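You operate a simulated robot arm through the tools that you are given. There is no shell and no other tool. Be economical: measure what you need, move in short steps, check, and stop when the job is done.

Carry out the task below with a simulated two-armed robot. There is one attempt and no reset: what you move stays moved.

TASK
Count the weights on the top of the packing table, then put as many of the lint wads from the top of the packing table on the low shelf of the packing table. Take the cloth on the top of the board stand and put it away on the top of the workbench. Take the green wax ring and put it on top of the yellow wiper. Shut the middle drawer of the parts bench. Open the left drawer of the packing table, put the yellow filter in the inside the left drawer of the packing table, then shut the drawer. Take the orange paper cone and put it on the top of the packing table. Shut the left drawer of the workbench. Take the oil can and leave it on the top of the side table. Take the teal filter and leave it on the blue plate. Put the grease brush on the top of the workbench. Take the filter from the upper shelf of the collector cabinet and put it on the low shelf of the packing table. Open the winder three gate. The order is free. Set down upright: oil can.

It is judged by the outcome, as a careful person would: the job done as asked, and still so three seconds after it is handed in. It fails if anything else is knocked over, pushed out of place, dropped, spilled or broken. Flat cloth is picked up by pressing the open fingertips on it (5 to 10 N) and closing them slowly along it; thin cloth reads only 2 to 8 mm in the jaws.

THE ROBOT
Two 7-joint arms with two-finger parallel grippers on one trunk, on a base that drives. Base frame: it is fixed to the floor where the robot stands at the start and does not move with it; the origin is under the middle of the robot, x ahead of it, y to its left, z up. Units: cm, degrees, N and s.
The left shoulder is at the start at [5, 17.7, 110.4], the right one opposite. With the tool pointing down near the work surface each hand reaches from about 10 to 64 cm from the robot's upright axis, wherever it stands, measured 20 degrees to its own side. Places, roughly: blue plate (13x13x2 cm) [-140, 390, 90]; cloth (12x6x3 cm) [60, 210, 80]; filter [125, 375, 50]; grease brush (3x3x13 cm) [120, 420, 90]; green wax ring (4x4x4 cm) [-160, 80, 90]; inside the left drawer of the packing table [70, 110, 70]; left drawer of the packing table [60, 110, 70]; left drawer of the workbench [-110, 320, 80]; lint wad (6x5x4 cm) [50, 0, 90]; low shelf of the packing table [70, 40, 20]; middle drawer of the parts bench [-120, 70, 80]; oil can [-125, 375, 100]; orange paper cone (7x7x17 cm) [-130, 150, 100]; teal filter (7x7x5 cm) [-120, 390, 90]; top of the packing table [70, 40, 80]; top of the side table [-160, -60, 80]; top of the workbench [-150, 390, 90]; weight (4x4x2 cm) [100, 20, 90]; weight (4x4x3 cm) [100, 70, 90]; winder three gate [330, 370, 80]; yellow filter (7x7x5 cm) [-150, 140, 90]; yellow wiper (8x5x4 cm) [100, 210, 80]. Payload 3.43 kg a hand.
The TCP of each hand is the grasp point between the finger pads, 3.4 cm short of the fingertips. In the tool frame z runs along the fingers and y along their closing line. The gripper opens to 12.8 cm. The fingers are 2.4 cm wide and 1.2 cm thick; the gripper's body (4.8 by 13 cm) begins 9.6 cm behind the TCP.
Orientation is that of the tool frame in the base frame, as a unit quaternion [x, y, z, w]. With the fingers straight down and closing along the base's y, the tool's x points along the base's -x, its y along +y and its z along -z.

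THE INTERFACE
- The arms move only by the tool servo_tool. It takes "left_plan", "right_plan" or both (then of equal length, played together; a hand with none holds still); each is a list of rows, each an object of numbers (a shift or turn left out is 0, a gripper value left out holds the last): "gripper": the closure in counts, from 0 (fully open) to 255 (shut); "dx", "dy", "dz": the shift along the base's x, y, z in cm; "wx", "wy", "wz": the turn, a rotation vector about the base's x, y, z in degrees. In form: [{"gripper": .., "dx": .., "dy": .., "dz": .., "wx": .., "wy": .., "wz": ..}, ...]. A call has 1 to 20 rows; each row is the pose to reach, as a shift and turn from the pose commanded when the call began. A row lasts 0.2 s, in which the tool goes at most 5 cm and 8.6 degrees; a call with a longer step from one row to the next is refused whole, and so is a gripper value outside its range. A pose out of reach is approached as far as the arm can. The call stops where the force on the tool passes 40 N (or 10 N more than at its start, if that is more) or the arm is blocked; 0.2 s more then pass. The fingers move at their own pace (about 10.8 cm/s each) and stop on an object; they squeeze with about 23 N. The grip force told is the motor's: it shows also when the fingers shut on nothing. Time passes only in rows, and 0.2 s behind the last, so rows that repeat a pose let the fingers close. The reply holds the time, the measured pose of the TCP, the force on the tool along the base axes, the opening and the grip force, in the units named above and with some noise, with the torque about the TCP (base axes, N m) and any sound that the robot's microphone picked up.
- Cameras (640 x 400 px; columns grow to the right, rows downward): "scene" is now at [14.28, 4.5, 126.09]; the picture's right is [0.52, -0.85, 0.00], its down [-0.51, -0.31, -0.80] and it looks along [0.68, 0.42, -0.60] (base axes); focal length 214 px, centre (320, 200). "left" rides on the left gripper at [7.6, 1.1, -16] in its tool frame; the picture's right is [-0.15, 0.99, 0.00], its down [-0.88, -0.13, -0.46] and it looks along [-0.45, -0.07, 0.89] (tool axes); focal length 234 px, centre (320, 200). "right" rides on the right gripper at [7.6, -1.1, -16] in its tool frame; the picture's right is [0.15, 0.99, 0.00], its down [-0.88, 0.13, -0.46] and it looks along [-0.45, 0.07, 0.89] (tool axes); focal length 234 px, centre (320, 200).
- camera(camera): a new picture of that camera. No time passes.
- raise_lower(by): slides the trunk up (or, below 0, down) by that many cm; the arms and the scene camera ride with it, the base frame stays. It gives what a move gives, with no picture.
- roll_base(legs): drives the robot by 1 to 6 legs, each [ahead, turn to the left] in cm and degrees, along the robot's own axes; the way and the turn of a leg run together, so that a leg with both is an arc; at most 150 cm and 180 degrees a leg. The arms and the cameras ride along, it lands a little off, and it stops where it bumps. It gives what a move gives.
- turn_head(pan, tilt): turns the head with the scene camera to pan (to the left, within 80 degrees either way) and tilt (down, from -29 to 69), counted from straight ahead of the robot. It gives what a move gives.
- probe_pixels(camera, pixels): for up to 12 pixels [column, row] of the newest picture of that camera ("zoom" is the newest enlarged one), the place [x, y, z] in the base frame of the surface seen there, good to about 0.2 cm. No time passes.
- zoom(camera, box): a new picture of the part [left, top, right, bottom] of that camera's present view, enlarged. No time passes.
- job_done(): hands the job in; it is judged then, once.

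Go step by step. Measure first, check grasps and placings, and put right what went wrong. The budget is 385 turns and 370 pictures, counting those below and the enlarged ones. Unless the task says otherwise, let go and move clear before handing in.

The tools are called after "Call:" as a command line: name --argument value ..., lists and objects as JSON in quotes. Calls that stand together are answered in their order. servo_tool: Moves the arms, as the interface text tells. Its arguments: {"type":"object","properties":{"left_plan":{"type":"array","items":{"type":"object","properties":{"gripper":{"type":"number"},"dx":{"type":"number"},"dy":{"type":"number"},"dz":{"type":"number"},"wx":{"type":"number"},"wy":{"type":"number"},"wz":{"type":"number"}}}},"right_plan":{"type":"array","items":{"type":"object","properties":{"gripper":{"type":"number"},"dx":{"type":"number"},"dy":{"type":"number"},"dz":{"type":"number"},"wx":{"type":"number"},"wy":{"type":"number"},"wz":{"type":"number"}}}}},"required":[]} The other tools are called the same way: raise_lower (by) slides the trunk up or down; roll_base (legs) drives the base; turn_head (pan, tilt) turns the head that bears the scene camera; camera (camera) takes a picture; probe_pixels (camera, pixels) gives the place of the surface under pixels of a picture; zoom (camera, box) takes an enlarged picture of a part of a camera's view; job_done () hands the job in.

At the start:

```text
t: 0.0
left_ee_pos: [32.65, 33.9, 116.86]
left_tool_rot: [0.0, 1.0, 0.0, 0.001]
left_ft_force: [0.3, -0.3, 0.5]
left_torque: [-0.01, 0.01, 0.0]
left_opening: 12.82
left_grip_force: 0.0
right_ee_pos: [43.97, -1.05, 113.11]
right_tool_rot: [0.0, 1.0, 0.001, 0.0]
right_ft_force: [-0.2, -0.5, 0.4]
right_torque: [0.0, 0.02, 0.01]
right_opening: 12.78
right_grip_force: 0.1
trunk travel left (down, up): [-27.5, 12.6]
robot x, y, heading: [-0.17, -0.24, -0.1]
head pan, tilt: [31.5, 36.9]
```

scene: 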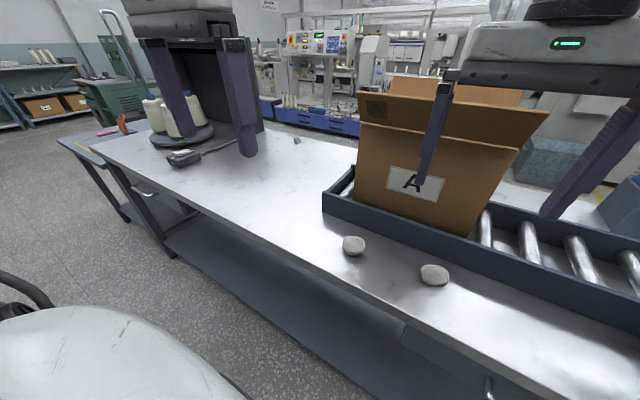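
right: 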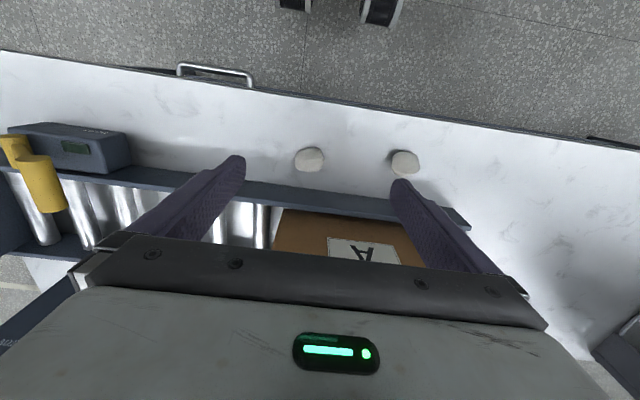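
left: 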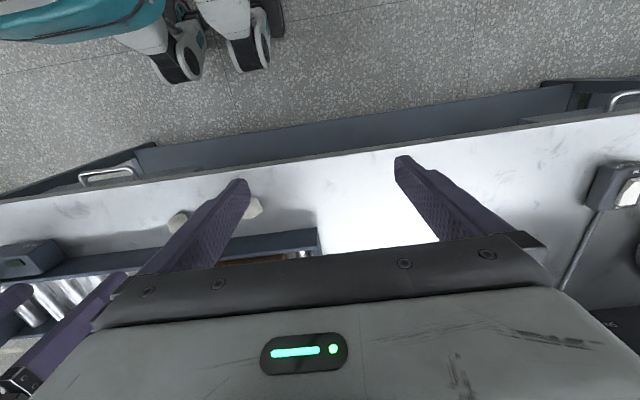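

The picture shows two lint wads at about (353,245) and (434,275) on the packing table. I'll probe them and look around the table first.

Call:
probe_pixels --camera "scene" --pixels '[[353, 242], [434, 272], [297, 140], [190, 155], [240, 200], [400, 250], [230, 260], [150, 190], [480, 385], [415, 150]]'

Call:
turn_head --pan -20 --tilt 30

Call:
camera --camera "scene"

```text
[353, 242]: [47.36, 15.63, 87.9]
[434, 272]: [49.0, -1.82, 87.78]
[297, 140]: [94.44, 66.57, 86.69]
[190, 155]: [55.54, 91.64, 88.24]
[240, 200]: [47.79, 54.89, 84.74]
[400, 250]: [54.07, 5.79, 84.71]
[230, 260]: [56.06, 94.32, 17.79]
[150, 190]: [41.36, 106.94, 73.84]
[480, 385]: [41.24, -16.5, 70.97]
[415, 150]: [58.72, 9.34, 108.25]
```

```text
t: 1.2
left_ee_pos: [32.57, 33.99, 116.81]
left_tool_rot: [0.0, 1.0, 0.0, 0.0]
left_ft_force: [-0.2, 0.0, -0.2]
left_torque: [-0.01, -0.03, 0.01]
left_opening: 12.79
left_grip_force: 0.0
right_ee_pos: [44.05, -0.89, 113.1]
right_tool_rot: [0.0, 1.0, 0.0, 0.001]
right_ft_force: [-0.3, 1.1, -0.1]
right_torque: [-0.01, 0.01, 0.03]
right_opening: 12.8
right_grip_force: 0.0
trunk travel left (down, up): [-27.5, 12.6]
robot x, y, heading: [0.11, -0.04, 0.5]
head pan, tilt: [-20.0, 30.0]
```

```text
366 pictures are left
```

scene: 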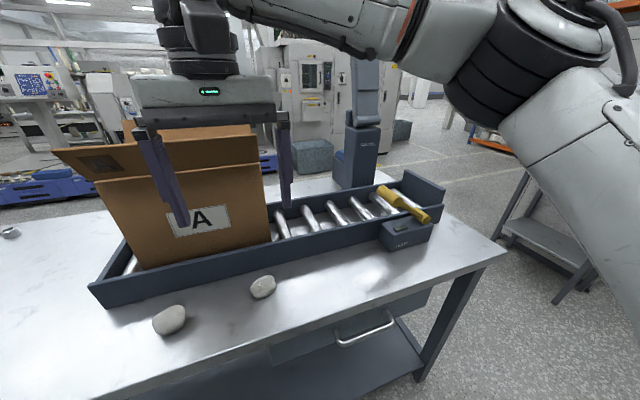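

Two wads here, and one weight at (10,231); the box hides the rear. I'll look further left and around.

Call:
turn_head --pan 60 --tilt 25

Call:
camera --camera "scene"

Call:
zoom --camera "scene" --box '[0, 0, 320, 200]'

```text
t: 2.7
left_ee_pos: [32.65, 33.95, 116.78]
left_tool_rot: [-0.001, 1.0, 0.0, 0.0]
left_ft_force: [0.0, 1.0, -0.8]
left_torque: [0.0, -0.02, 0.02]
left_opening: 12.77
left_grip_force: 0.1
right_ee_pos: [44.02, -0.94, 113.11]
right_tool_rot: [0.0, 1.0, 0.0, 0.0]
right_ft_force: [0.0, -0.1, -0.1]
right_torque: [0.04, -0.03, 0.0]
right_opening: 12.79
right_grip_force: 0.1
trunk travel left (down, up): [-27.5, 12.6]
robot x, y, heading: [-0.23, 0.3, 0.0]
head pan, tilt: [60.0, 25.0]
```

```text
365 pictures are left
```

scene: 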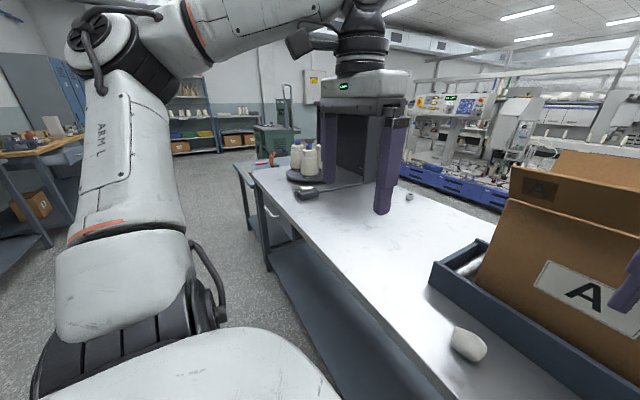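

```text
2.00 times, centred on (160, 100) of scene
```

zoom: 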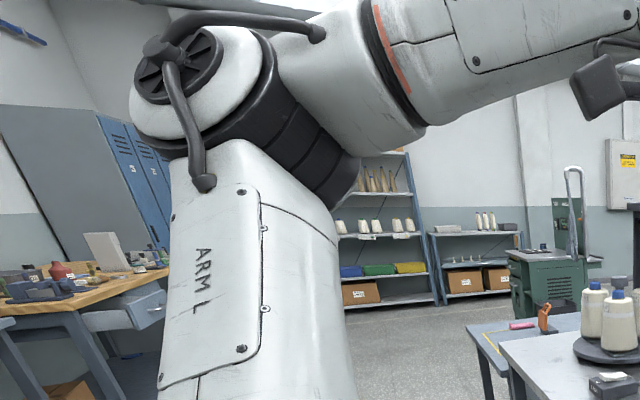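

I'll raise the trunk to look over the box for hidden weights/wads.

Call:
raise_lower --by 12.5

Call:
turn_head --pan 15 --tilt 30

Call:
camera --camera "scene"

Call:
camera --camera "right"

```text
t: 4.3
left_ee_pos: [32.69, 33.9, 129.3]
left_tool_rot: [-0.001, 1.0, 0.0, 0.0]
left_ft_force: [0.3, -0.5, -0.4]
left_torque: [-0.01, 0.0, 0.02]
left_opening: 12.77
left_grip_force: 0.1
right_ee_pos: [44.12, -0.92, 125.62]
right_tool_rot: [0.0, 1.0, 0.0, 0.0]
right_ft_force: [-0.1, 0.6, -0.2]
right_torque: [0.01, -0.03, 0.0]
right_opening: 12.8
right_grip_force: 0.1
trunk travel left (down, up): [-40.0, 0.1]
robot x, y, heading: [-0.21, -0.21, 0.0]
head pan, tilt: [60.0, 25.0]
```

```text
t: 5.4
left_ee_pos: [32.58, 34.02, 129.36]
left_tool_rot: [-0.001, 1.0, 0.0, 0.001]
left_ft_force: [0.4, -0.4, -0.4]
left_torque: [0.01, 0.0, 0.03]
left_opening: 12.81
left_grip_force: 0.1
right_ee_pos: [43.96, -1.09, 125.69]
right_tool_rot: [0.0, 1.0, -0.001, 0.0]
right_ft_force: [0.0, -0.1, 0.6]
right_torque: [0.01, 0.01, -0.04]
right_opening: 12.8
right_grip_force: 0.0
trunk travel left (down, up): [-40.0, 0.1]
robot x, y, heading: [0.05, -0.05, 0.3]
head pan, tilt: [15.0, 30.0]
```

```text
363 pictures are left
```

scene: 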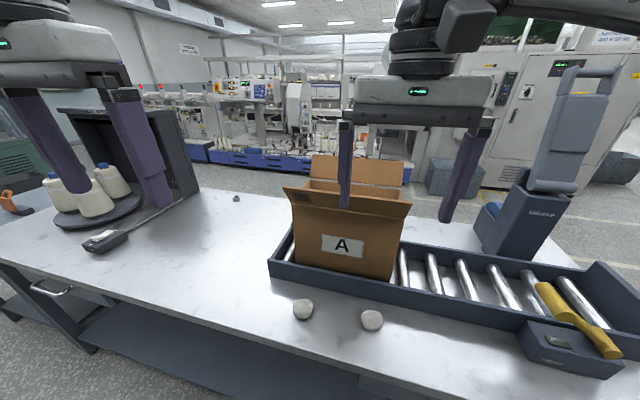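

```text
362 pictures are left
```

right: 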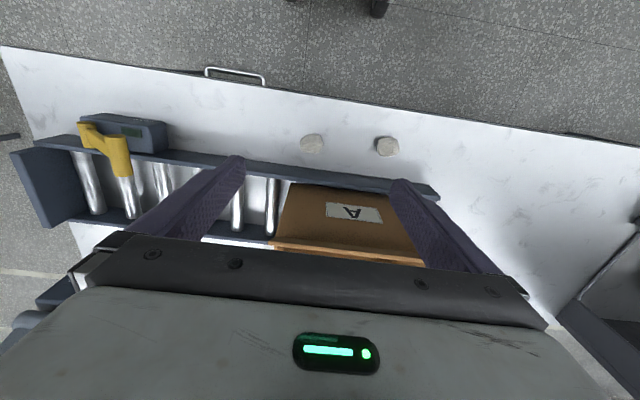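

Rear of the box stays hidden. I'll drive to the left end of the table, where I can see behind the box and also work on the left drawer.

Call:
roll_base --legs '[[0, 90], [92, 0], [0, -90]]'

Call:
turn_head --pan -35 --tilt 25

Call:
camera --camera "scene"

```text
t: 17.8
left_ee_pos: [36.28, 125.0, 129.31]
left_tool_rot: [0.019, 1.0, 0.0, 0.001]
left_ft_force: [-0.2, 0.7, -0.2]
left_torque: [0.0, -0.01, -0.02]
left_opening: 12.82
left_grip_force: 0.0
right_ee_pos: [46.37, 89.7, 125.51]
right_tool_rot: [0.019, 1.0, 0.0, -0.001]
right_ft_force: [-0.2, 0.5, -0.1]
right_torque: [0.03, 0.0, 0.0]
right_opening: 12.8
right_grip_force: 0.2
trunk travel left (down, up): [-40.0, 0.1]
robot x, y, heading: [2.4, 92.38, -2.1]
head pan, tilt: [15.0, 30.0]
```

```text
t: 19.0
left_ee_pos: [36.24, 125.11, 129.3]
left_tool_rot: [0.018, 1.0, 0.001, 0.0]
left_ft_force: [-0.5, 0.2, 1.1]
left_torque: [-0.02, -0.01, -0.01]
left_opening: 12.83
left_grip_force: 0.1
right_ee_pos: [46.4, 89.7, 125.68]
right_tool_rot: [0.018, 1.0, 0.0, 0.0]
right_ft_force: [0.2, -0.5, -0.5]
right_torque: [0.01, -0.05, 0.02]
right_opening: 12.8
right_grip_force: 0.0
trunk travel left (down, up): [-40.0, 0.1]
robot x, y, heading: [2.36, 92.39, -2.1]
head pan, tilt: [-35.0, 25.0]
```

```text
361 pictures are left
```

scene: 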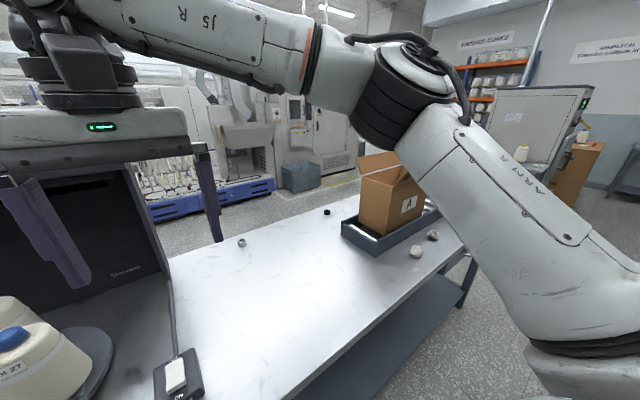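

I see weights at (241,242) and (327,211), and wads at (416,252), (432,236). Let me zoom for anything else.

Call:
zoom --camera "scene" --box '[200, 160, 480, 335]'

Call:
turn_head --pan 15 --tilt 40

Call:
camera --camera "scene"

Call:
camera --camera "left"

Call:
probe_pixels --camera "scene" --pixels '[[100, 300], [300, 300]]'

```text
2.29 times, centred on (340, 248) of scene
```

zoom: 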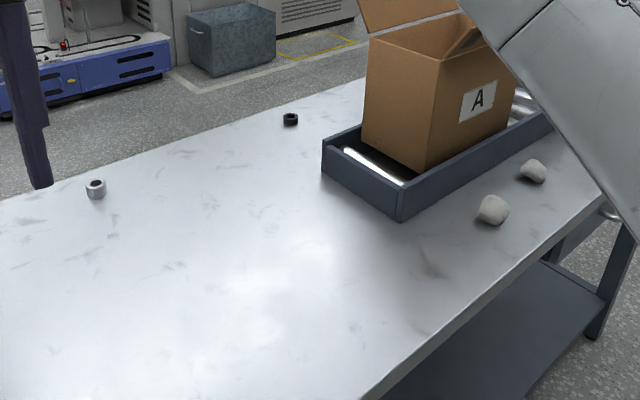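

```text
t: 20.2
left_ee_pos: [36.21, 125.12, 129.29]
left_tool_rot: [0.018, 1.0, -0.001, 0.0]
left_ft_force: [-0.9, 0.0, -0.8]
left_torque: [0.04, -0.03, -0.01]
left_opening: 12.8
left_grip_force: 0.2
right_ee_pos: [46.4, 89.79, 125.71]
right_tool_rot: [0.018, 1.0, 0.0, 0.0]
right_ft_force: [-0.1, -0.5, 0.4]
right_torque: [-0.02, 0.0, 0.02]
right_opening: 12.81
right_grip_force: 0.1
trunk travel left (down, up): [-40.0, 0.1]
robot x, y, heading: [2.18, 92.39, -2.1]
head pan, tilt: [15.0, 40.0]
```

```text
359 pictures are left
```

scene: 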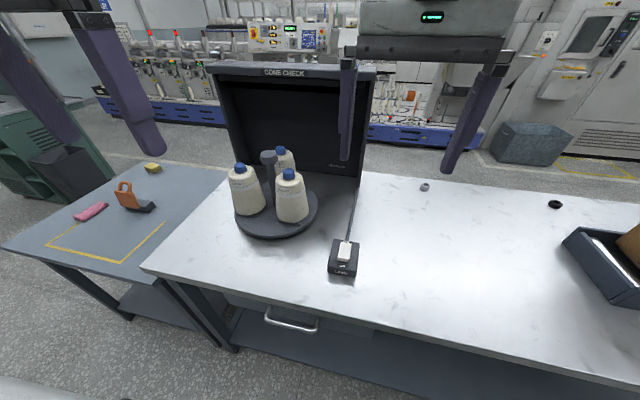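

```text
358 pictures are left
```

left: 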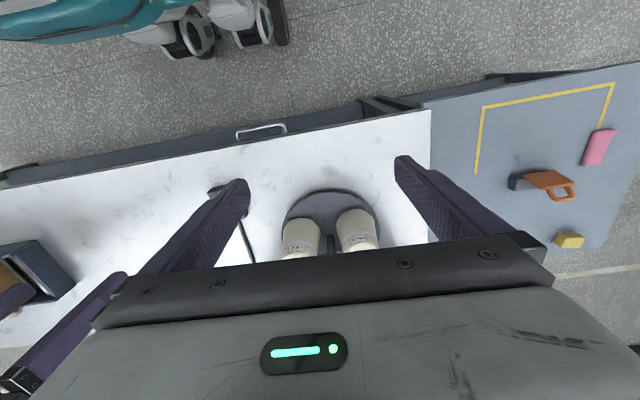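

```text
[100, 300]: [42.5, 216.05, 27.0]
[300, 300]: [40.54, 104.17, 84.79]
```

Two weights seen so far. Now probe the left drawer handle and the board-stand items.

Call:
probe_pixels --camera "scene" --pixels '[[292, 327], [270, 318], [316, 327], [300, 340], [92, 210], [153, 166], [130, 195], [342, 250], [250, 330], [20, 230], [555, 203], [425, 186]]'

Call:
zoom --camera "scene" --box '[0, 140, 240, 290]'

Call:
zoom --camera "scene" --box '[180, 260, 400, 398]'

```text
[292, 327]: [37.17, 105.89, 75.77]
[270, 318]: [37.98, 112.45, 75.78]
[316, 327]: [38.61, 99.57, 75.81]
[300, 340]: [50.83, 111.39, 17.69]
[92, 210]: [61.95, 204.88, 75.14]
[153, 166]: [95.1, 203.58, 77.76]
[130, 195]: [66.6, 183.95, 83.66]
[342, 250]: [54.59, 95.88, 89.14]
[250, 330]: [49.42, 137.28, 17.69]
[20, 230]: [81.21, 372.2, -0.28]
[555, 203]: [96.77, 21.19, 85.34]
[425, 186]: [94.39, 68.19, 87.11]
```

```text
2.67 times, centred on (120, 215) of scene
```

zoom: 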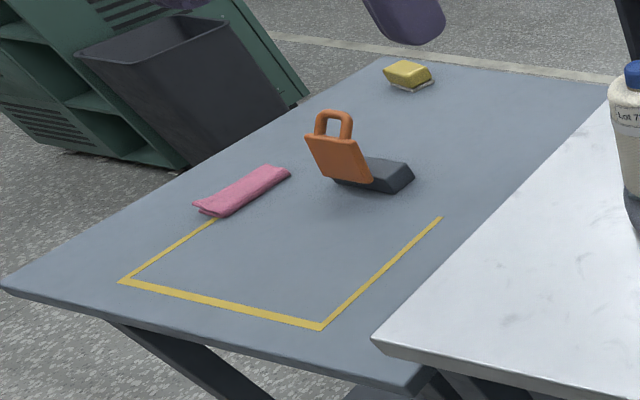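

```text
2.90 times, centred on (290, 329) of scene
```

zoom: 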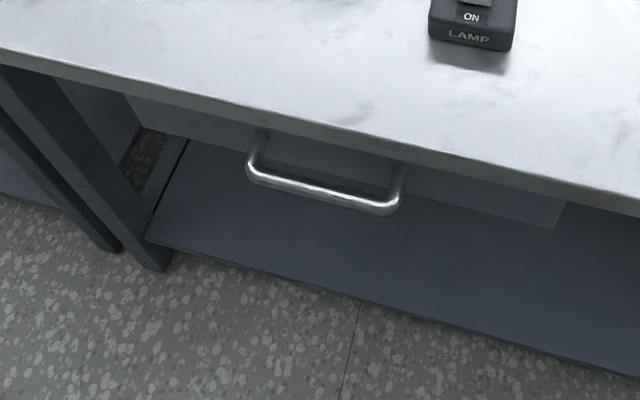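

The handle bar runs along y≈99.5–112.5 at x≈37.2, z≈75.5. I'll back off, lower the trunk and turn the left hand horizontal with its fingers above and below the bar.

Call:
roll_base --legs '[[-28, 2]]'

Call:
raise_lower --by -20

Call:
servo_tool --left_plan '[{"wx": 4.6, "wy": -4.6, "wz": -4.6, "gripper": 120}, {"wx": 9.2, "wy": -9.2, "wz": -9.2}, {"wx": 13.9, "wy": -13.9, "wz": -13.9}, {"wx": 18.5, "wy": -18.5, "wz": -18.5}, {"wx": 23.1, "wy": -23.1, "wz": -23.1}, {"wx": 27.7, "wy": -27.7, "wz": -27.7}, {"wx": 32.3, "wy": -32.3, "wz": -32.3}, {"wx": 37, "wy": -37, "wz": -37}, {"wx": 41.6, "wy": -41.6, "wz": -41.6}, {"wx": 46.2, "wy": -46.2, "wz": -46.2}, {"wx": 50.8, "wy": -50.8, "wz": -50.8}, {"wx": 55.4, "wy": -55.4, "wz": -55.4}, {"wx": 60, "wy": -60, "wz": -60}, {"wx": 64.7, "wy": -64.7, "wz": -64.7}, {"wx": 69.28, "wy": -69.28, "wz": -69.28}]'

Call:
camera --camera "scene"

```text
t: 22.1
left_ee_pos: [7.17, 126.81, 129.24]
left_tool_rot: [0.0, 1.0, 0.0, 0.0]
left_ft_force: [-0.1, 0.0, 0.3]
left_torque: [0.03, -0.05, -0.02]
left_opening: 12.8
left_grip_force: 0.1
right_ee_pos: [18.57, 91.77, 125.66]
right_tool_rot: [0.0, 1.0, 0.0, 0.001]
right_ft_force: [-0.9, 0.3, -0.1]
right_torque: [-0.04, -0.01, -0.02]
right_opening: 12.79
right_grip_force: 0.1
trunk travel left (down, up): [-40.0, 0.1]
robot x, y, heading: [-25.75, 92.94, 0.1]
head pan, tilt: [15.0, 40.0]
```

```text
t: 24.3
left_ee_pos: [7.11, 126.81, 109.2]
left_tool_rot: [0.0, 1.0, -0.001, 0.0]
left_ft_force: [-0.8, -0.6, 0.8]
left_torque: [0.0, -0.04, 0.0]
left_opening: 12.77
left_grip_force: 0.0
right_ee_pos: [18.64, 91.87, 105.65]
right_tool_rot: [-0.001, 1.0, -0.001, 0.0]
right_ft_force: [-0.6, -0.7, 0.1]
right_torque: [0.02, -0.01, 0.01]
right_opening: 12.78
right_grip_force: 0.0
trunk travel left (down, up): [-20.0, 20.1]
robot x, y, heading: [-25.33, 92.83, 0.1]
head pan, tilt: [15.0, 40.0]
```

```text
t: 27.5
left_ee_pos: [10.23, 135.11, 114.64]
left_tool_rot: [0.501, 0.501, 0.499, 0.499]
left_ft_force: [-0.1, -0.2, 0.9]
left_torque: [0.0, 0.0, 0.01]
left_opening: 6.77
left_grip_force: 0.1
left hand out of reach, approached as far as the arm can: row 9, 10, 11, 12, 13, 14, 15
right_ee_pos: [18.63, 91.89, 105.66]
right_tool_rot: [0.0, 1.0, 0.0, 0.001]
right_ft_force: [-0.2, -0.6, 0.0]
right_torque: [-0.02, 0.03, 0.02]
right_opening: 12.81
right_grip_force: 0.1
trunk travel left (down, up): [-20.0, 20.1]
robot x, y, heading: [-25.9, 92.91, 0.0]
head pan, tilt: [15.0, 40.0]
```

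```text
355 pictures are left
```

scene: 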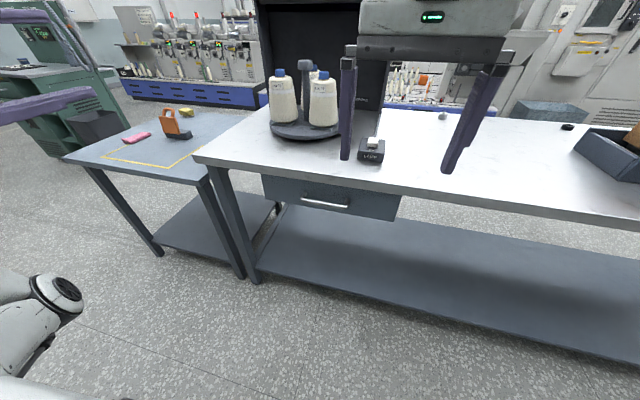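

The hand is horizontal now. Probing the handle again from here.

Call:
zoom --camera "scene" --box '[250, 160, 410, 260]'

Call:
probe_pixels --camera "scene" --pixels '[[305, 199], [325, 205], [346, 207], [325, 212], [270, 185], [395, 205], [325, 194], [300, 170]]'

```text
4.00 times, centred on (330, 210) of scene
```

zoom: 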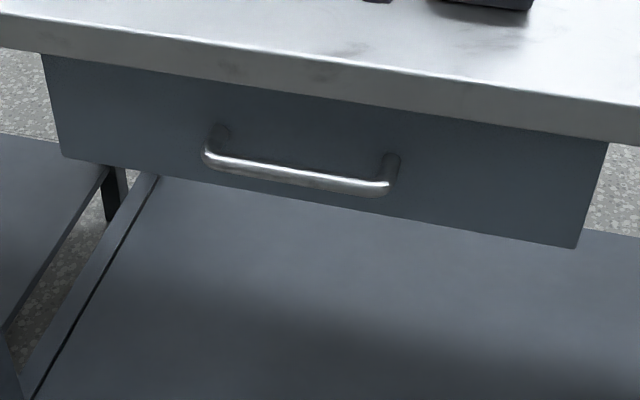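

```text
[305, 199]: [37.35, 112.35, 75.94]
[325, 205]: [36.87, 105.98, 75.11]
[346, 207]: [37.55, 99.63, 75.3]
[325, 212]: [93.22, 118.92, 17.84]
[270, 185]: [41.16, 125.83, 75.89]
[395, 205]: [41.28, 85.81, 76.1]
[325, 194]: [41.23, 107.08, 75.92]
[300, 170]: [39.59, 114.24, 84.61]
```

Call:
servo_tool --left_plan '[{"dx": 1, "dy": -3, "dz": -3.5}, {"dx": 2, "dy": -6, "dz": -7}, {"dx": 3, "dy": -9, "dz": -10.5}, {"dx": 4, "dy": -12, "dz": -14}, {"dx": 5, "dy": -15, "dz": -17.5}, {"dx": 6, "dy": -18, "dz": -21}, {"dx": 7, "dy": -21, "dz": -24.5}, {"dx": 8, "dy": -23, "dz": -28}, {"dx": 9, "dy": -25, "dz": -31}, {"dx": 10, "dy": -27, "dz": -34}]'

```text
t: 28.9
left_ee_pos: [21.26, 119.06, 90.3]
left_tool_rot: [0.563, 0.417, 0.548, 0.458]
left_ft_force: [-0.8, 0.3, -0.8]
left_torque: [-0.01, 0.01, 0.06]
left_opening: 6.77
left_grip_force: 0.1
left hand out of reach, approached as far as the arm can: row 1, 2, 3, 4, 5, 6, 7
right_ee_pos: [18.52, 91.79, 105.66]
right_tool_rot: [0.001, 1.0, 0.001, 0.0]
right_ft_force: [0.3, -0.2, -1.8]
right_torque: [0.01, 0.0, 0.0]
right_opening: 12.79
right_grip_force: 0.1
trunk travel left (down, up): [-20.0, 20.1]
robot x, y, heading: [-25.6, 92.89, -0.0]
head pan, tilt: [15.0, 40.0]
stopped in row 7 (left hand): the arm was blocked; the commanded pose is now the measured one
```

The arm got blocked (21,119,90). Let me look at what it met.

Call:
turn_head --pan 35 --tilt 45

Call:
camera --camera "scene"

```text
t: 29.8
left_ee_pos: [21.45, 119.16, 90.21]
left_tool_rot: [0.563, 0.416, 0.547, 0.459]
left_ft_force: [-0.2, 0.2, 0.2]
left_torque: [0.0, 0.03, 0.01]
left_opening: 6.75
left_grip_force: 0.1
right_ee_pos: [18.55, 91.95, 105.53]
right_tool_rot: [-0.001, 1.0, 0.0, 0.0]
right_ft_force: [-0.2, -0.1, 0.5]
right_torque: [-0.02, -0.01, 0.01]
right_opening: 12.82
right_grip_force: 0.0
trunk travel left (down, up): [-20.0, 20.1]
robot x, y, heading: [-25.43, 93.04, 0.3]
head pan, tilt: [35.0, 45.0]
```

```text
353 pictures are left
```

scene: 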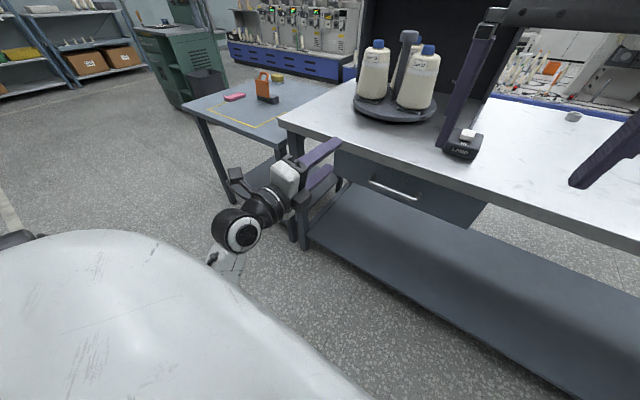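

Nothing was touched; it looks like an arm-posture limit. I'll proceed in slower steps with orientation correction.

Call:
servo_tool --left_plan '[{"dx": 0.5, "dy": -1, "dz": -1.2, "wx": -1.3, "wy": 0.1, "wz": 0.3}, {"dx": 1, "dy": -2, "dz": -2.4, "wx": -2.7, "wy": 0.3, "wz": 0.6}, {"dx": 1.5, "dy": -3, "dz": -3.7, "wx": -4, "wy": 0.4, "wz": 0.9}, {"dx": 2.2, "dy": -4.5, "dz": -5, "wx": -5.4, "wy": 0.6, "wz": 1.2}, {"dx": 3, "dy": -6, "dz": -7, "wx": -6.7, "wy": 0.7, "wz": 1.6}, {"dx": 4, "dy": -8, "dz": -9, "wx": -8, "wy": 0.9, "wz": 2}, {"dx": 5, "dy": -10, "dz": -11.5, "wx": -10, "wy": 1.1, "wz": 2.4}, {"dx": 6, "dy": -12, "dz": -13.5, "wx": -12, "wy": 1.3, "wz": 2.8}, {"dx": 6.5, "dy": -13, "dz": -14.8, "wx": -13.5, "wy": 1.5, "wz": 3.2}, {"dx": 6.5, "dy": -13, "dz": -14.8, "wx": -13.5, "wy": 1.5, "wz": 3.2}]'

```text
t: 31.6
left_ee_pos: [26.71, 110.67, 75.79]
left_tool_rot: [0.557, 0.434, 0.541, 0.457]
left_ft_force: [-0.1, -0.5, 0.1]
left_torque: [0.0, -0.03, 0.0]
left_opening: 6.74
left_grip_force: 0.1
right_ee_pos: [18.47, 91.9, 105.57]
right_tool_rot: [0.0, 1.0, 0.0, 0.001]
right_ft_force: [-0.4, 0.9, -0.1]
right_torque: [0.01, 0.01, 0.01]
right_opening: 12.79
right_grip_force: 0.1
trunk travel left (down, up): [-20.0, 20.1]
robot x, y, heading: [-25.3, 92.65, 0.1]
head pan, tilt: [35.0, 45.0]
stopped in row 9 (left hand): the arm was blocked; the commanded pose is now the measured one
```

Only a 12° roll is off; the tool points along +x, which is fine. Keep this orientation and advance onto the bar.

Call:
servo_tool --left_plan '[{"dy": -2, "dx": 0.5, "gripper": 140}, {"dy": -4, "dx": 1.5}, {"dy": -4, "dx": 4}, {"dy": -4, "dx": 7}, {"dy": -4, "dx": 10.3, "dz": -0.3}, {"dy": -4, "dx": 10.3, "dz": -0.3}]'

Call:
camera --camera "scene"

Call:
camera --camera "left"

```text
t: 33.2
left_ee_pos: [36.52, 109.27, 74.04]
left_tool_rot: [0.578, 0.415, 0.556, 0.429]
left_ft_force: [-0.4, 0.2, 0.0]
left_torque: [0.02, 0.02, 0.01]
left_opening: 5.78
left_grip_force: 0.0
right_ee_pos: [18.54, 91.78, 105.62]
right_tool_rot: [0.0, 1.0, 0.0, 0.0]
right_ft_force: [-0.3, 1.0, -1.4]
right_torque: [0.03, -0.01, 0.0]
right_opening: 12.81
right_grip_force: 0.1
trunk travel left (down, up): [-20.0, 20.1]
robot x, y, heading: [-25.65, 93.01, -0.0]
head pan, tilt: [35.0, 45.0]
stopped in row 6 (left hand): the arm was blocked; the commanded pose is now the measured one
```

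```text
352 pictures are left
```

scene: 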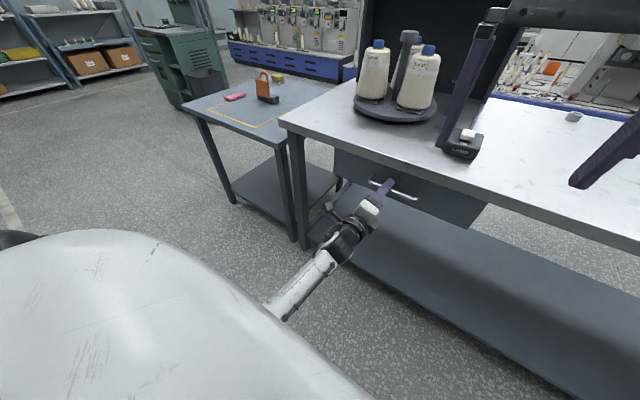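

```text
351 pictures are left
```

left: 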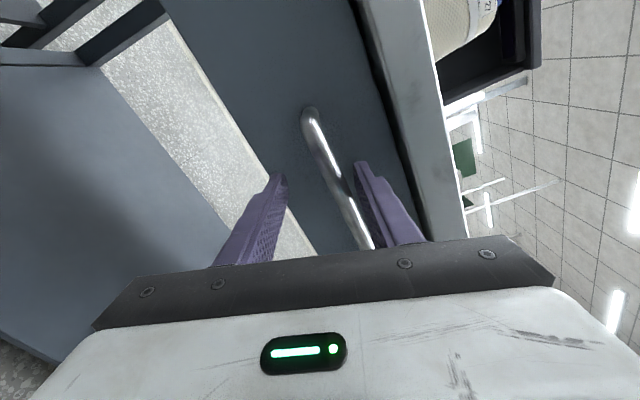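

The bar lies between the fingers. Close on it.

Call:
servo_tool --left_plan '[{"dz": 0.6, "gripper": 170}, {"dz": 1.2, "gripper": 200}, {"dz": 1.2, "gripper": 230}, {"dz": 1.2, "gripper": 255}, {"dz": 1.2}]'

```text
t: 34.4
left_ee_pos: [36.59, 109.02, 75.5]
left_tool_rot: [0.577, 0.416, 0.556, 0.431]
left_ft_force: [0.7, -3.0, 7.8]
left_torque: [-1.46, -0.12, -0.04]
left_opening: 2.22
left_grip_force: 44.8
right_ee_pos: [18.49, 91.89, 105.75]
right_tool_rot: [0.0, 1.0, 0.0, 0.0]
right_ft_force: [-0.4, -0.1, -1.1]
right_torque: [0.03, 0.0, -0.01]
right_opening: 12.79
right_grip_force: 0.0
trunk travel left (down, up): [-20.0, 20.1]
robot x, y, heading: [-25.88, 92.58, 0.2]
head pan, tilt: [35.0, 45.0]
```

Gripped at 2.2 cm. Now pull by driving back.

Call:
roll_base --legs '[[-22, 0]]'

Call:
camera --camera "scene"

```text
t: 36.1
left_ee_pos: [14.61, 109.01, 75.34]
left_tool_rot: [0.577, 0.414, 0.557, 0.43]
left_ft_force: [0.6, -6.0, 13.2]
left_torque: [-1.39, -0.14, 0.09]
left_opening: 2.2
left_grip_force: 45.0
right_ee_pos: [-3.21, 91.91, 105.66]
right_tool_rot: [0.001, 1.0, 0.0, 0.0]
right_ft_force: [0.2, -0.1, 0.5]
right_torque: [-0.01, -0.01, 0.01]
right_opening: 12.82
right_grip_force: 0.1
trunk travel left (down, up): [-20.0, 20.1]
robot x, y, heading: [-46.94, 93.0, -0.1]
head pan, tilt: [35.0, 45.0]
```

```text
350 pictures are left
```

scene: 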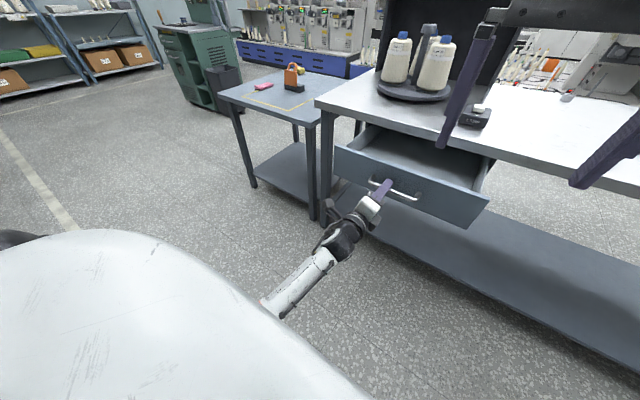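

Drawer is open by 22 cm. Release and back away.

Call:
servo_tool --left_plan '[{"gripper": 140}, {"gripper": 130}, {"gripper": 130}]'

Call:
roll_base --legs '[[-10, 0]]'

Call:
raise_lower --by 20

Call:
turn_head --pan 80 --tilt 25

Call:
camera --camera "scene"

```text
t: 36.9
left_ee_pos: [14.75, 109.02, 75.25]
left_tool_rot: [0.577, 0.416, 0.556, 0.43]
left_ft_force: [-0.3, -0.5, 1.0]
left_torque: [0.02, -0.02, -0.01]
left_opening: 6.25
left_grip_force: 0.0
right_ee_pos: [-3.25, 92.02, 105.61]
right_tool_rot: [-0.001, 1.0, 0.0, 0.0]
right_ft_force: [-0.1, 0.4, -1.0]
right_torque: [-0.01, 0.01, 0.0]
right_opening: 12.8
right_grip_force: 0.1
trunk travel left (down, up): [-20.0, 20.1]
robot x, y, heading: [-47.11, 92.7, -0.0]
head pan, tilt: [35.0, 45.0]
```

```text
t: 38.0
left_ee_pos: [4.74, 108.94, 75.28]
left_tool_rot: [0.578, 0.414, 0.556, 0.431]
left_ft_force: [0.4, 0.2, 0.5]
left_torque: [-0.01, 0.02, 0.01]
left_opening: 6.29
left_grip_force: 0.0
right_ee_pos: [-13.24, 91.8, 105.6]
right_tool_rot: [0.001, 1.0, 0.0, 0.0]
right_ft_force: [-0.2, 0.0, -0.9]
right_torque: [0.02, -0.01, 0.02]
right_opening: 12.77
right_grip_force: 0.0
trunk travel left (down, up): [-20.0, 20.1]
robot x, y, heading: [-57.36, 93.18, -0.1]
head pan, tilt: [35.0, 45.0]
```

```text
t: 40.2
left_ee_pos: [4.75, 108.91, 95.3]
left_tool_rot: [0.578, 0.415, 0.556, 0.43]
left_ft_force: [-0.6, -0.2, 0.6]
left_torque: [0.01, -0.05, 0.01]
left_opening: 6.26
left_grip_force: 0.0
right_ee_pos: [-13.21, 91.81, 125.52]
right_tool_rot: [0.001, 1.0, 0.001, -0.001]
right_ft_force: [0.5, 0.3, -0.7]
right_torque: [-0.03, -0.03, 0.0]
right_opening: 12.8
right_grip_force: 0.1
trunk travel left (down, up): [-40.0, 0.1]
robot x, y, heading: [-57.27, 92.65, 0.1]
head pan, tilt: [35.0, 45.0]
```

```text
t: 41.3
left_ee_pos: [4.82, 108.9, 95.34]
left_tool_rot: [0.577, 0.415, 0.556, 0.43]
left_ft_force: [-0.3, 0.0, 0.6]
left_torque: [0.01, -0.02, 0.0]
left_opening: 6.26
left_grip_force: 0.2
right_ee_pos: [-13.2, 91.75, 125.59]
right_tool_rot: [0.001, 1.0, 0.0, 0.0]
right_ft_force: [0.4, 0.6, -0.1]
right_torque: [0.02, 0.0, 0.05]
right_opening: 12.75
right_grip_force: 0.0
trunk travel left (down, up): [-40.0, 0.1]
robot x, y, heading: [-57.02, 92.9, 0.2]
head pan, tilt: [80.0, 25.0]
```

```text
349 pictures are left
```

scene: 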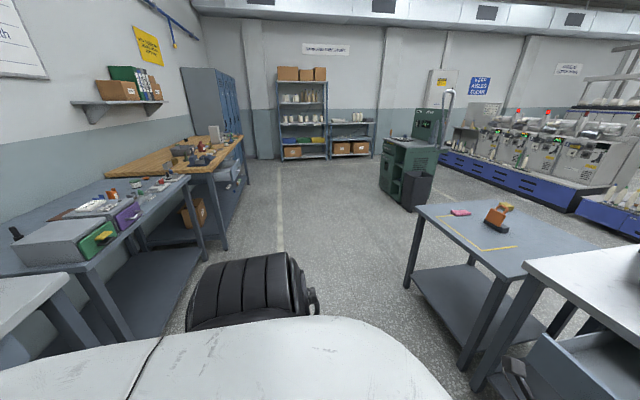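

Clear map now: parts bench at left, workbench behind it. Return the left hand to a tucked tool-down pose.

Call:
servo_tool --left_plan '[{"dx": -1.8, "dy": 1.1, "dz": 2.1, "wx": -5, "wy": 3.87, "wz": 5.19}, {"dx": -3.6, "dy": 2.2, "dz": 4.2, "wx": -10, "wy": 7.74, "wz": 10.4}, {"dx": -5.4, "dy": 3.4, "dz": 6.4, "wx": -15, "wy": 11.6, "wz": 15.6}, {"dx": -7.2, "dy": 4.5, "dz": 8.5, "wx": -20, "wy": 15.5, "wz": 20.75}, {"dx": -9, "dy": 5.6, "dz": 10.6, "wx": -25, "wy": 19.3, "wz": 25.9}, {"dx": -10.9, "dy": 6.7, "dz": 12.7, "wx": -30, "wy": 23.2, "wz": 31.1}, {"dx": -12.7, "dy": 7.9, "dz": 14.9, "wx": -35, "wy": 27.1, "wz": 36.3}, {"dx": -14.5, "dy": 9, "dz": 17, "wx": -40, "wy": 31, "wz": 41.5}, {"dx": -16.3, "dy": 10.1, "dz": 19.1, "wx": -45, "wy": 34.8, "wz": 46.7}, {"dx": -18.1, "dy": 11.2, "dz": 21.2, "wx": -50, "wy": 38.7, "wz": 51.9}, {"dx": -20, "dy": 12.4, "dz": 23.4, "wx": -55, "wy": 42.6, "wz": 57.1}, {"dx": -21.7, "dy": 13.5, "dz": 25.5, "wx": -60, "wy": 46.4, "wz": 62.2}, {"dx": -23.5, "dy": 14.6, "dz": 27.6, "wx": -65, "wy": 50.3, "wz": 67.4}, {"dx": -25.4, "dy": 15.7, "dz": 29.7, "wx": -70, "wy": 54.2, "wz": 72.6}, {"dx": -27.2, "dy": 16.9, "dz": 31.9, "wx": -75, "wy": 58, "wz": 77.8}, {"dx": -29, "dy": 18, "dz": 34, "wx": -80, "wy": 61.9, "wz": 83}, {"dx": -29, "dy": 18, "dz": 34, "wx": -80, "wy": 61.9, "wz": 83}]'

```text
t: 42.8
left_ee_pos: [-5.83, 119.57, 107.86]
left_tool_rot: [0.428, 0.728, 0.462, 0.271]
left_ft_force: [-0.6, 0.0, -0.2]
left_torque: [0.0, 0.01, -0.02]
left_opening: 6.25
left_grip_force: 0.2
right_ee_pos: [-13.21, 91.89, 125.52]
right_tool_rot: [0.001, 1.0, 0.001, -0.001]
right_ft_force: [0.3, 0.0, 0.6]
right_torque: [0.0, -0.02, 0.01]
right_opening: 12.81
right_grip_force: 0.0
trunk travel left (down, up): [-40.0, 0.1]
robot x, y, heading: [-57.42, 93.24, -0.2]
head pan, tilt: [80.0, 25.0]
stopped in row 7 (left hand): the arm was blocked; the commanded pose is now the measured one
```

Call:
servo_tool --left_plan '[{"dx": -1, "dy": 1, "dz": 2.5}, {"dx": -2, "dy": 2, "dz": 5, "wx": -3.6, "wy": 2.1, "wz": 3.4}, {"dx": -3, "dy": 3, "dz": 7, "wx": -7.3, "wy": 4.3, "wz": 6.8}, {"dx": -4, "dy": 4, "dz": 9, "wx": -10.9, "wy": 6.4, "wz": 10.1}, {"dx": -5, "dy": 5, "dz": 11, "wx": -14.6, "wy": 8.5, "wz": 13.5}, {"dx": -6, "dy": 6, "dz": 13, "wx": -18.2, "wy": 10.7, "wz": 16.9}, {"dx": -7, "dy": 7, "dz": 15, "wx": -21.9, "wy": 12.8, "wz": 20.2}, {"dx": -8, "dy": 7.4, "dz": 17, "wx": -25.5, "wy": 15, "wz": 23.6}, {"dx": -9, "dy": 7.4, "dz": 19, "wx": -29.2, "wy": 17.1, "wz": 27}, {"dx": -10, "dy": 7.4, "dz": 21, "wx": -32.8, "wy": 19.2, "wz": 30.4}, {"dx": -11, "dy": 7.4, "dz": 21, "wx": -36.4, "wy": 21.4, "wz": 33.7}, {"dx": -12, "dy": 7.4, "dz": 21, "wx": -40.1, "wy": 23.5, "wz": 37.1}, {"dx": -13, "dy": 7.4, "dz": 21, "wx": -43.7, "wy": 25.6, "wz": 40.5}, {"dx": -14, "dy": 7.4, "dz": 21, "wx": -47.4, "wy": 27.8, "wz": 43.9}, {"dx": -15, "dy": 7.4, "dz": 21, "wx": -51, "wy": 29.9, "wz": 47.2}, {"dx": -16, "dy": 7.4, "dz": 21, "wx": -54.7, "wy": 32, "wz": 50.6}, {"dx": -17, "dy": 7.4, "dz": 21, "wx": -58.3, "wy": 34.2, "wz": 54}, {"dx": -17, "dy": 7.4, "dz": 21, "wx": -58.3, "wy": 34.2, "wz": 54}]'

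```text
t: 44.2
left_ee_pos: [-13.11, 128.93, 110.26]
left_tool_rot: [0.337, 0.876, 0.336, 0.077]
left_ft_force: [0.5, -0.6, -0.1]
left_torque: [0.03, -0.05, -0.02]
left_opening: 6.26
left_grip_force: 0.1
left hand out of reach, approached as far as the arm can: row 6
right_ee_pos: [-13.21, 91.91, 125.7]
right_tool_rot: [0.001, 1.0, -0.001, 0.0]
right_ft_force: [0.5, -0.2, 0.3]
right_torque: [-0.02, -0.01, 0.01]
right_opening: 12.8
right_grip_force: 0.0
trunk travel left (down, up): [-40.0, 0.1]
robot x, y, heading: [-56.96, 92.97, 0.1]
head pan, tilt: [80.0, 25.0]
stopped in row 6 (left hand): the arm was blocked; the commanded pose is now the measured one
```

Call:
servo_tool --left_plan '[{"dx": 0.5, "dy": -0.5, "dz": 0.5, "wx": -4, "wy": 0.9, "wz": 4}, {"dx": 1, "dy": -1, "dz": 1, "wx": -8, "wy": 1.8, "wz": 8}, {"dx": 1, "dy": -1, "dz": 2, "wx": -12, "wy": 2.8, "wz": 12}, {"dx": 1, "dy": -1, "dz": 3, "wx": -16, "wy": 3.7, "wz": 16}, {"dx": 1, "dy": -1, "dz": 4, "wx": -20, "wy": 4.6, "wz": 20}, {"dx": 1, "dy": -1, "dz": 5, "wx": -24, "wy": 5.5, "wz": 24}, {"dx": 0, "dy": -1, "dz": 7, "wx": -28, "wy": 6.4, "wz": 28}, {"dx": -2, "dy": -1, "dz": 9, "wx": -32, "wy": 7.4, "wz": 32}, {"dx": -4, "dy": -1, "dz": 11, "wx": -36, "wy": 8.3, "wz": 36}, {"dx": -6, "dy": -1.5, "dz": 13, "wx": -40.2, "wy": 9.2, "wz": 40.3}, {"dx": -8, "dy": -2, "dz": 15, "wx": -40.2, "wy": 9.2, "wz": 40.3}, {"dx": -8, "dy": -2, "dz": 15, "wx": -40.2, "wy": 9.2, "wz": 40.3}]'

Call:
turn_head --pan 60 --tilt 15

Call:
camera --camera "scene"

```text
t: 44.8
left_ee_pos: [-15.18, 131.41, 103.79]
left_tool_rot: [0.284, 0.919, 0.27, -0.043]
left_ft_force: [0.0, -0.2, 0.2]
left_torque: [0.0, -0.02, 0.0]
left_opening: 6.28
left_grip_force: 0.0
left hand out of reach, approached as far as the arm can: row 2, 3
right_ee_pos: [-13.13, 91.91, 125.57]
right_tool_rot: [0.0, 1.0, 0.0, -0.001]
right_ft_force: [0.9, -0.1, 0.0]
right_torque: [-0.02, -0.01, 0.01]
right_opening: 12.79
right_grip_force: 0.0
trunk travel left (down, up): [-40.0, 0.1]
robot x, y, heading: [-57.27, 92.54, -0.2]
head pan, tilt: [80.0, 25.0]
stopped in row 3 (left hand): the arm was blocked; the commanded pose is now the measured one
```

```text
t: 45.6
left_ee_pos: [-15.31, 131.42, 103.86]
left_tool_rot: [0.286, 0.918, 0.27, -0.042]
left_ft_force: [0.2, -0.3, -0.8]
left_torque: [0.03, -0.01, -0.04]
left_opening: 6.26
left_grip_force: 0.0
right_ee_pos: [-13.21, 91.83, 125.6]
right_tool_rot: [0.001, 1.0, 0.0, -0.001]
right_ft_force: [0.1, 0.0, 0.2]
right_torque: [0.02, 0.03, -0.01]
right_opening: 12.79
right_grip_force: 0.0
trunk travel left (down, up): [-40.0, 0.1]
robot x, y, heading: [-57.37, 92.88, -0.1]
head pan, tilt: [60.0, 15.0]
```

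```text
348 pictures are left
```

scene: 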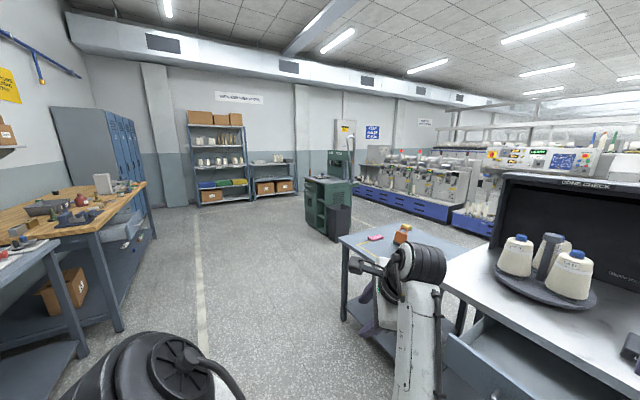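

Call:
servo_tool --left_plan '[{"dx": -1, "dy": -2, "wz": 4}, {"dx": -2, "dy": -4, "wz": 8}, {"dx": -3, "dy": -6, "wz": 12}, {"dx": -4, "dy": -8, "wz": 16}, {"dx": -4, "dy": -10, "wz": 20}]'

```text
t: 46.8
left_ee_pos: [-16.81, 130.41, 98.91]
left_tool_rot: [0.105, 0.952, 0.273, -0.091]
left_ft_force: [0.6, -0.3, 0.9]
left_torque: [0.0, -0.01, 0.01]
left_opening: 6.26
left_grip_force: 0.0
left hand out of reach, approached as far as the arm can: row 2, 3, 4, 5
right_ee_pos: [-13.16, 91.83, 125.61]
right_tool_rot: [0.0, 1.0, 0.0, -0.001]
right_ft_force: [0.1, -0.6, 0.2]
right_torque: [0.01, -0.01, 0.01]
right_opening: 12.81
right_grip_force: 0.1
trunk travel left (down, up): [-40.0, 0.1]
robot x, y, heading: [-57.21, 92.9, 0.1]
head pan, tilt: [60.0, 15.0]
```

Call:
servo_tool --left_plan '[{"dx": 1, "dy": 0, "wx": -3.2, "wy": -1.1, "wz": 1.2, "dz": 1}, {"dx": 2, "dy": 0, "wx": -6.4, "wy": -2.2, "wz": 2.4, "dz": 2}, {"dx": 3, "dy": 0, "wx": -9.6, "wy": -3.3, "wz": 3.6, "dz": 3}, {"dx": 4, "dy": 0, "wx": -12.8, "wy": -4.4, "wz": 4.8, "dz": 4}, {"dx": 5, "dy": 0, "wx": -16, "wy": -5.3, "wz": 6, "dz": 5}, {"dx": 5, "dy": 0, "wx": -19.2, "wy": -6.4, "wz": 7.2, "dz": 6}, {"dx": 5, "dy": 0, "wx": -22.4, "wy": -7.5, "wz": 8.6, "dz": 7}, {"dx": 5, "dy": 0, "wx": -25.6, "wy": -8.6, "wz": 9.8, "dz": 8}, {"dx": 5, "dy": 0, "wx": -28.8, "wy": -9.7, "wz": 11, "dz": 9}, {"dx": 5, "dy": 0, "wx": -31.7, "wy": -10.6, "wz": 12.2, "dz": 10}, {"dx": 5, "dy": 0, "wx": -31.7, "wy": -10.6, "wz": 12.2, "dz": 10}]'

Call:
turn_head --pan 35 --tilt 20

Call:
camera --camera "scene"

```text
t: 47.6
left_ee_pos: [-18.11, 131.82, 94.65]
left_tool_rot: [0.099, 0.961, 0.208, -0.154]
left_ft_force: [-0.2, -0.2, 0.0]
left_torque: [0.0, 0.0, 0.01]
left_opening: 6.26
left_grip_force: 0.1
left hand out of reach, approached as far as the arm can: row 1, 2, 3
right_ee_pos: [-13.14, 91.93, 125.6]
right_tool_rot: [0.001, 1.0, 0.0, -0.001]
right_ft_force: [0.3, 0.4, 0.0]
right_torque: [0.0, -0.03, 0.02]
right_opening: 12.82
right_grip_force: 0.1
trunk travel left (down, up): [-40.0, 0.1]
robot x, y, heading: [-57.58, 92.5, -0.2]
head pan, tilt: [60.0, 15.0]
stopped in row 3 (left hand): the arm was blocked; the commanded pose is now the measured one
```

```text
t: 48.5
left_ee_pos: [-18.18, 131.76, 94.55]
left_tool_rot: [0.1, 0.961, 0.209, -0.154]
left_ft_force: [0.1, -0.3, -0.3]
left_torque: [0.0, -0.02, 0.0]
left_opening: 6.29
left_grip_force: 0.0
right_ee_pos: [-13.24, 91.95, 125.56]
right_tool_rot: [0.001, 1.0, 0.0, -0.002]
right_ft_force: [0.2, 0.1, 0.2]
right_torque: [0.01, -0.01, 0.01]
right_opening: 12.82
right_grip_force: 0.1
trunk travel left (down, up): [-40.0, 0.1]
robot x, y, heading: [-56.9, 92.47, -0.3]
head pan, tilt: [35.0, 20.0]
```

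```text
347 pictures are left
```

scene: 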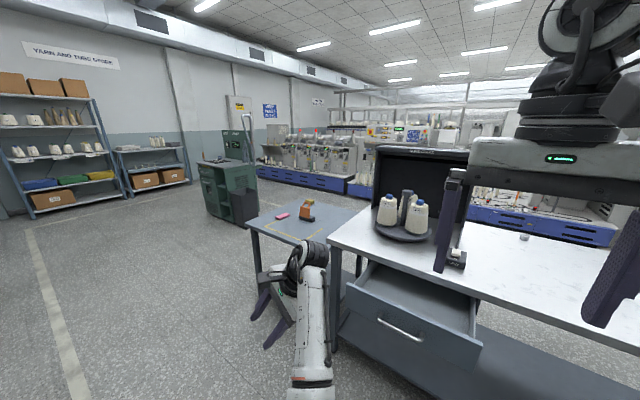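

The elbow is hanging low; I'll bring the hand down and out to a comfortable tool-down pose to unwind.

Call:
servo_tool --left_plan '[{"dx": 1, "dz": -2.5, "dy": 0.5, "wx": -2.6, "wy": -2, "wz": 1}, {"dx": 2, "dz": -5, "dy": 1, "wx": -5.2, "wy": -4, "wz": 2}, {"dx": 3, "dz": -7.5, "dy": 1.5, "wx": -7.8, "wy": -6, "wz": 3}, {"dx": 4, "dz": -10, "dy": 2, "wx": -10.4, "wy": -8, "wz": 4}, {"dx": 5, "dz": -12.5, "dy": 2.5, "wx": -13, "wy": -10, "wz": 5}, {"dx": 6, "dz": -15, "dy": 3, "wx": -15.6, "wy": -12, "wz": 6}, {"dx": 7, "dz": -17.5, "dy": 3, "wx": -18.2, "wy": -14, "wz": 7}, {"dx": 8, "dz": -20, "dy": 3, "wx": -20.8, "wy": -15.6, "wz": 8}, {"dx": 8, "dz": -22, "dy": 3, "wx": -24.3, "wy": -18, "wz": 9}, {"dx": 8, "dz": -22, "dy": 3, "wx": -24.3, "wy": -18, "wz": 10}]'

```text
t: 50.6
left_ee_pos: [-10.02, 134.56, 72.45]
left_tool_rot: [0.014, 1.0, -0.001, 0.005]
left_ft_force: [0.9, 0.2, -0.4]
left_torque: [0.0, -0.02, 0.02]
left_opening: 6.27
left_grip_force: 0.0
right_ee_pos: [-13.29, 91.82, 125.57]
right_tool_rot: [0.0, 1.0, 0.0, -0.001]
right_ft_force: [-0.7, 0.2, 0.8]
right_torque: [0.02, 0.02, 0.02]
right_opening: 12.81
right_grip_force: 0.1
trunk travel left (down, up): [-40.0, 0.1]
robot x, y, heading: [-56.96, 93.03, -0.3]
head pan, tilt: [35.0, 20.0]
```

Tool is straight down now. Raise it gradually.

Call:
servo_tool --left_plan '[{"dz": 3}, {"dz": 6}, {"dz": 9, "dx": -1}, {"dz": 12, "dx": -2}, {"dz": 15, "dx": -3}, {"dz": 18, "dx": -4}, {"dz": 21, "dx": -5}, {"dz": 24, "dx": -6}, {"dz": 27, "dx": -7}, {"dz": 30, "dx": -8}, {"dz": 33, "dx": -9}, {"dz": 36, "dx": -10}, {"dz": 39, "dx": -11}, {"dz": 42, "dx": -12}]'

Call:
camera --camera "scene"

```text
t: 53.6
left_ee_pos: [-22.33, 134.53, 114.52]
left_tool_rot: [0.014, 1.0, 0.001, 0.005]
left_ft_force: [-0.4, 0.2, -0.6]
left_torque: [-0.04, 0.02, 0.03]
left_opening: 6.29
left_grip_force: 0.1
right_ee_pos: [-13.34, 91.76, 125.65]
right_tool_rot: [0.001, 1.0, 0.0, -0.001]
right_ft_force: [0.1, 0.3, 0.4]
right_torque: [-0.02, 0.0, -0.03]
right_opening: 12.78
right_grip_force: 0.1
trunk travel left (down, up): [-40.0, 0.1]
robot x, y, heading: [-57.32, 92.5, -0.3]
head pan, tilt: [35.0, 20.0]
```

```text
346 pictures are left
```

scene: 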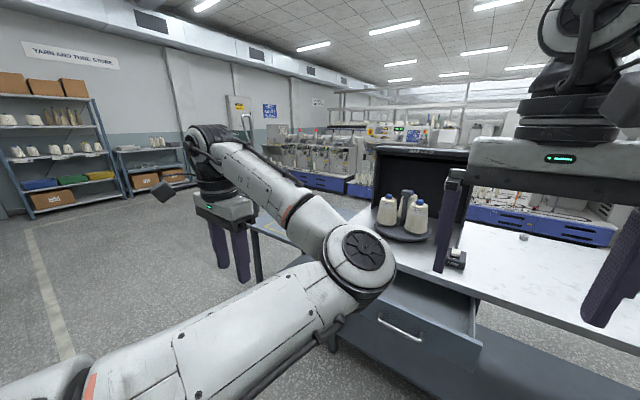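

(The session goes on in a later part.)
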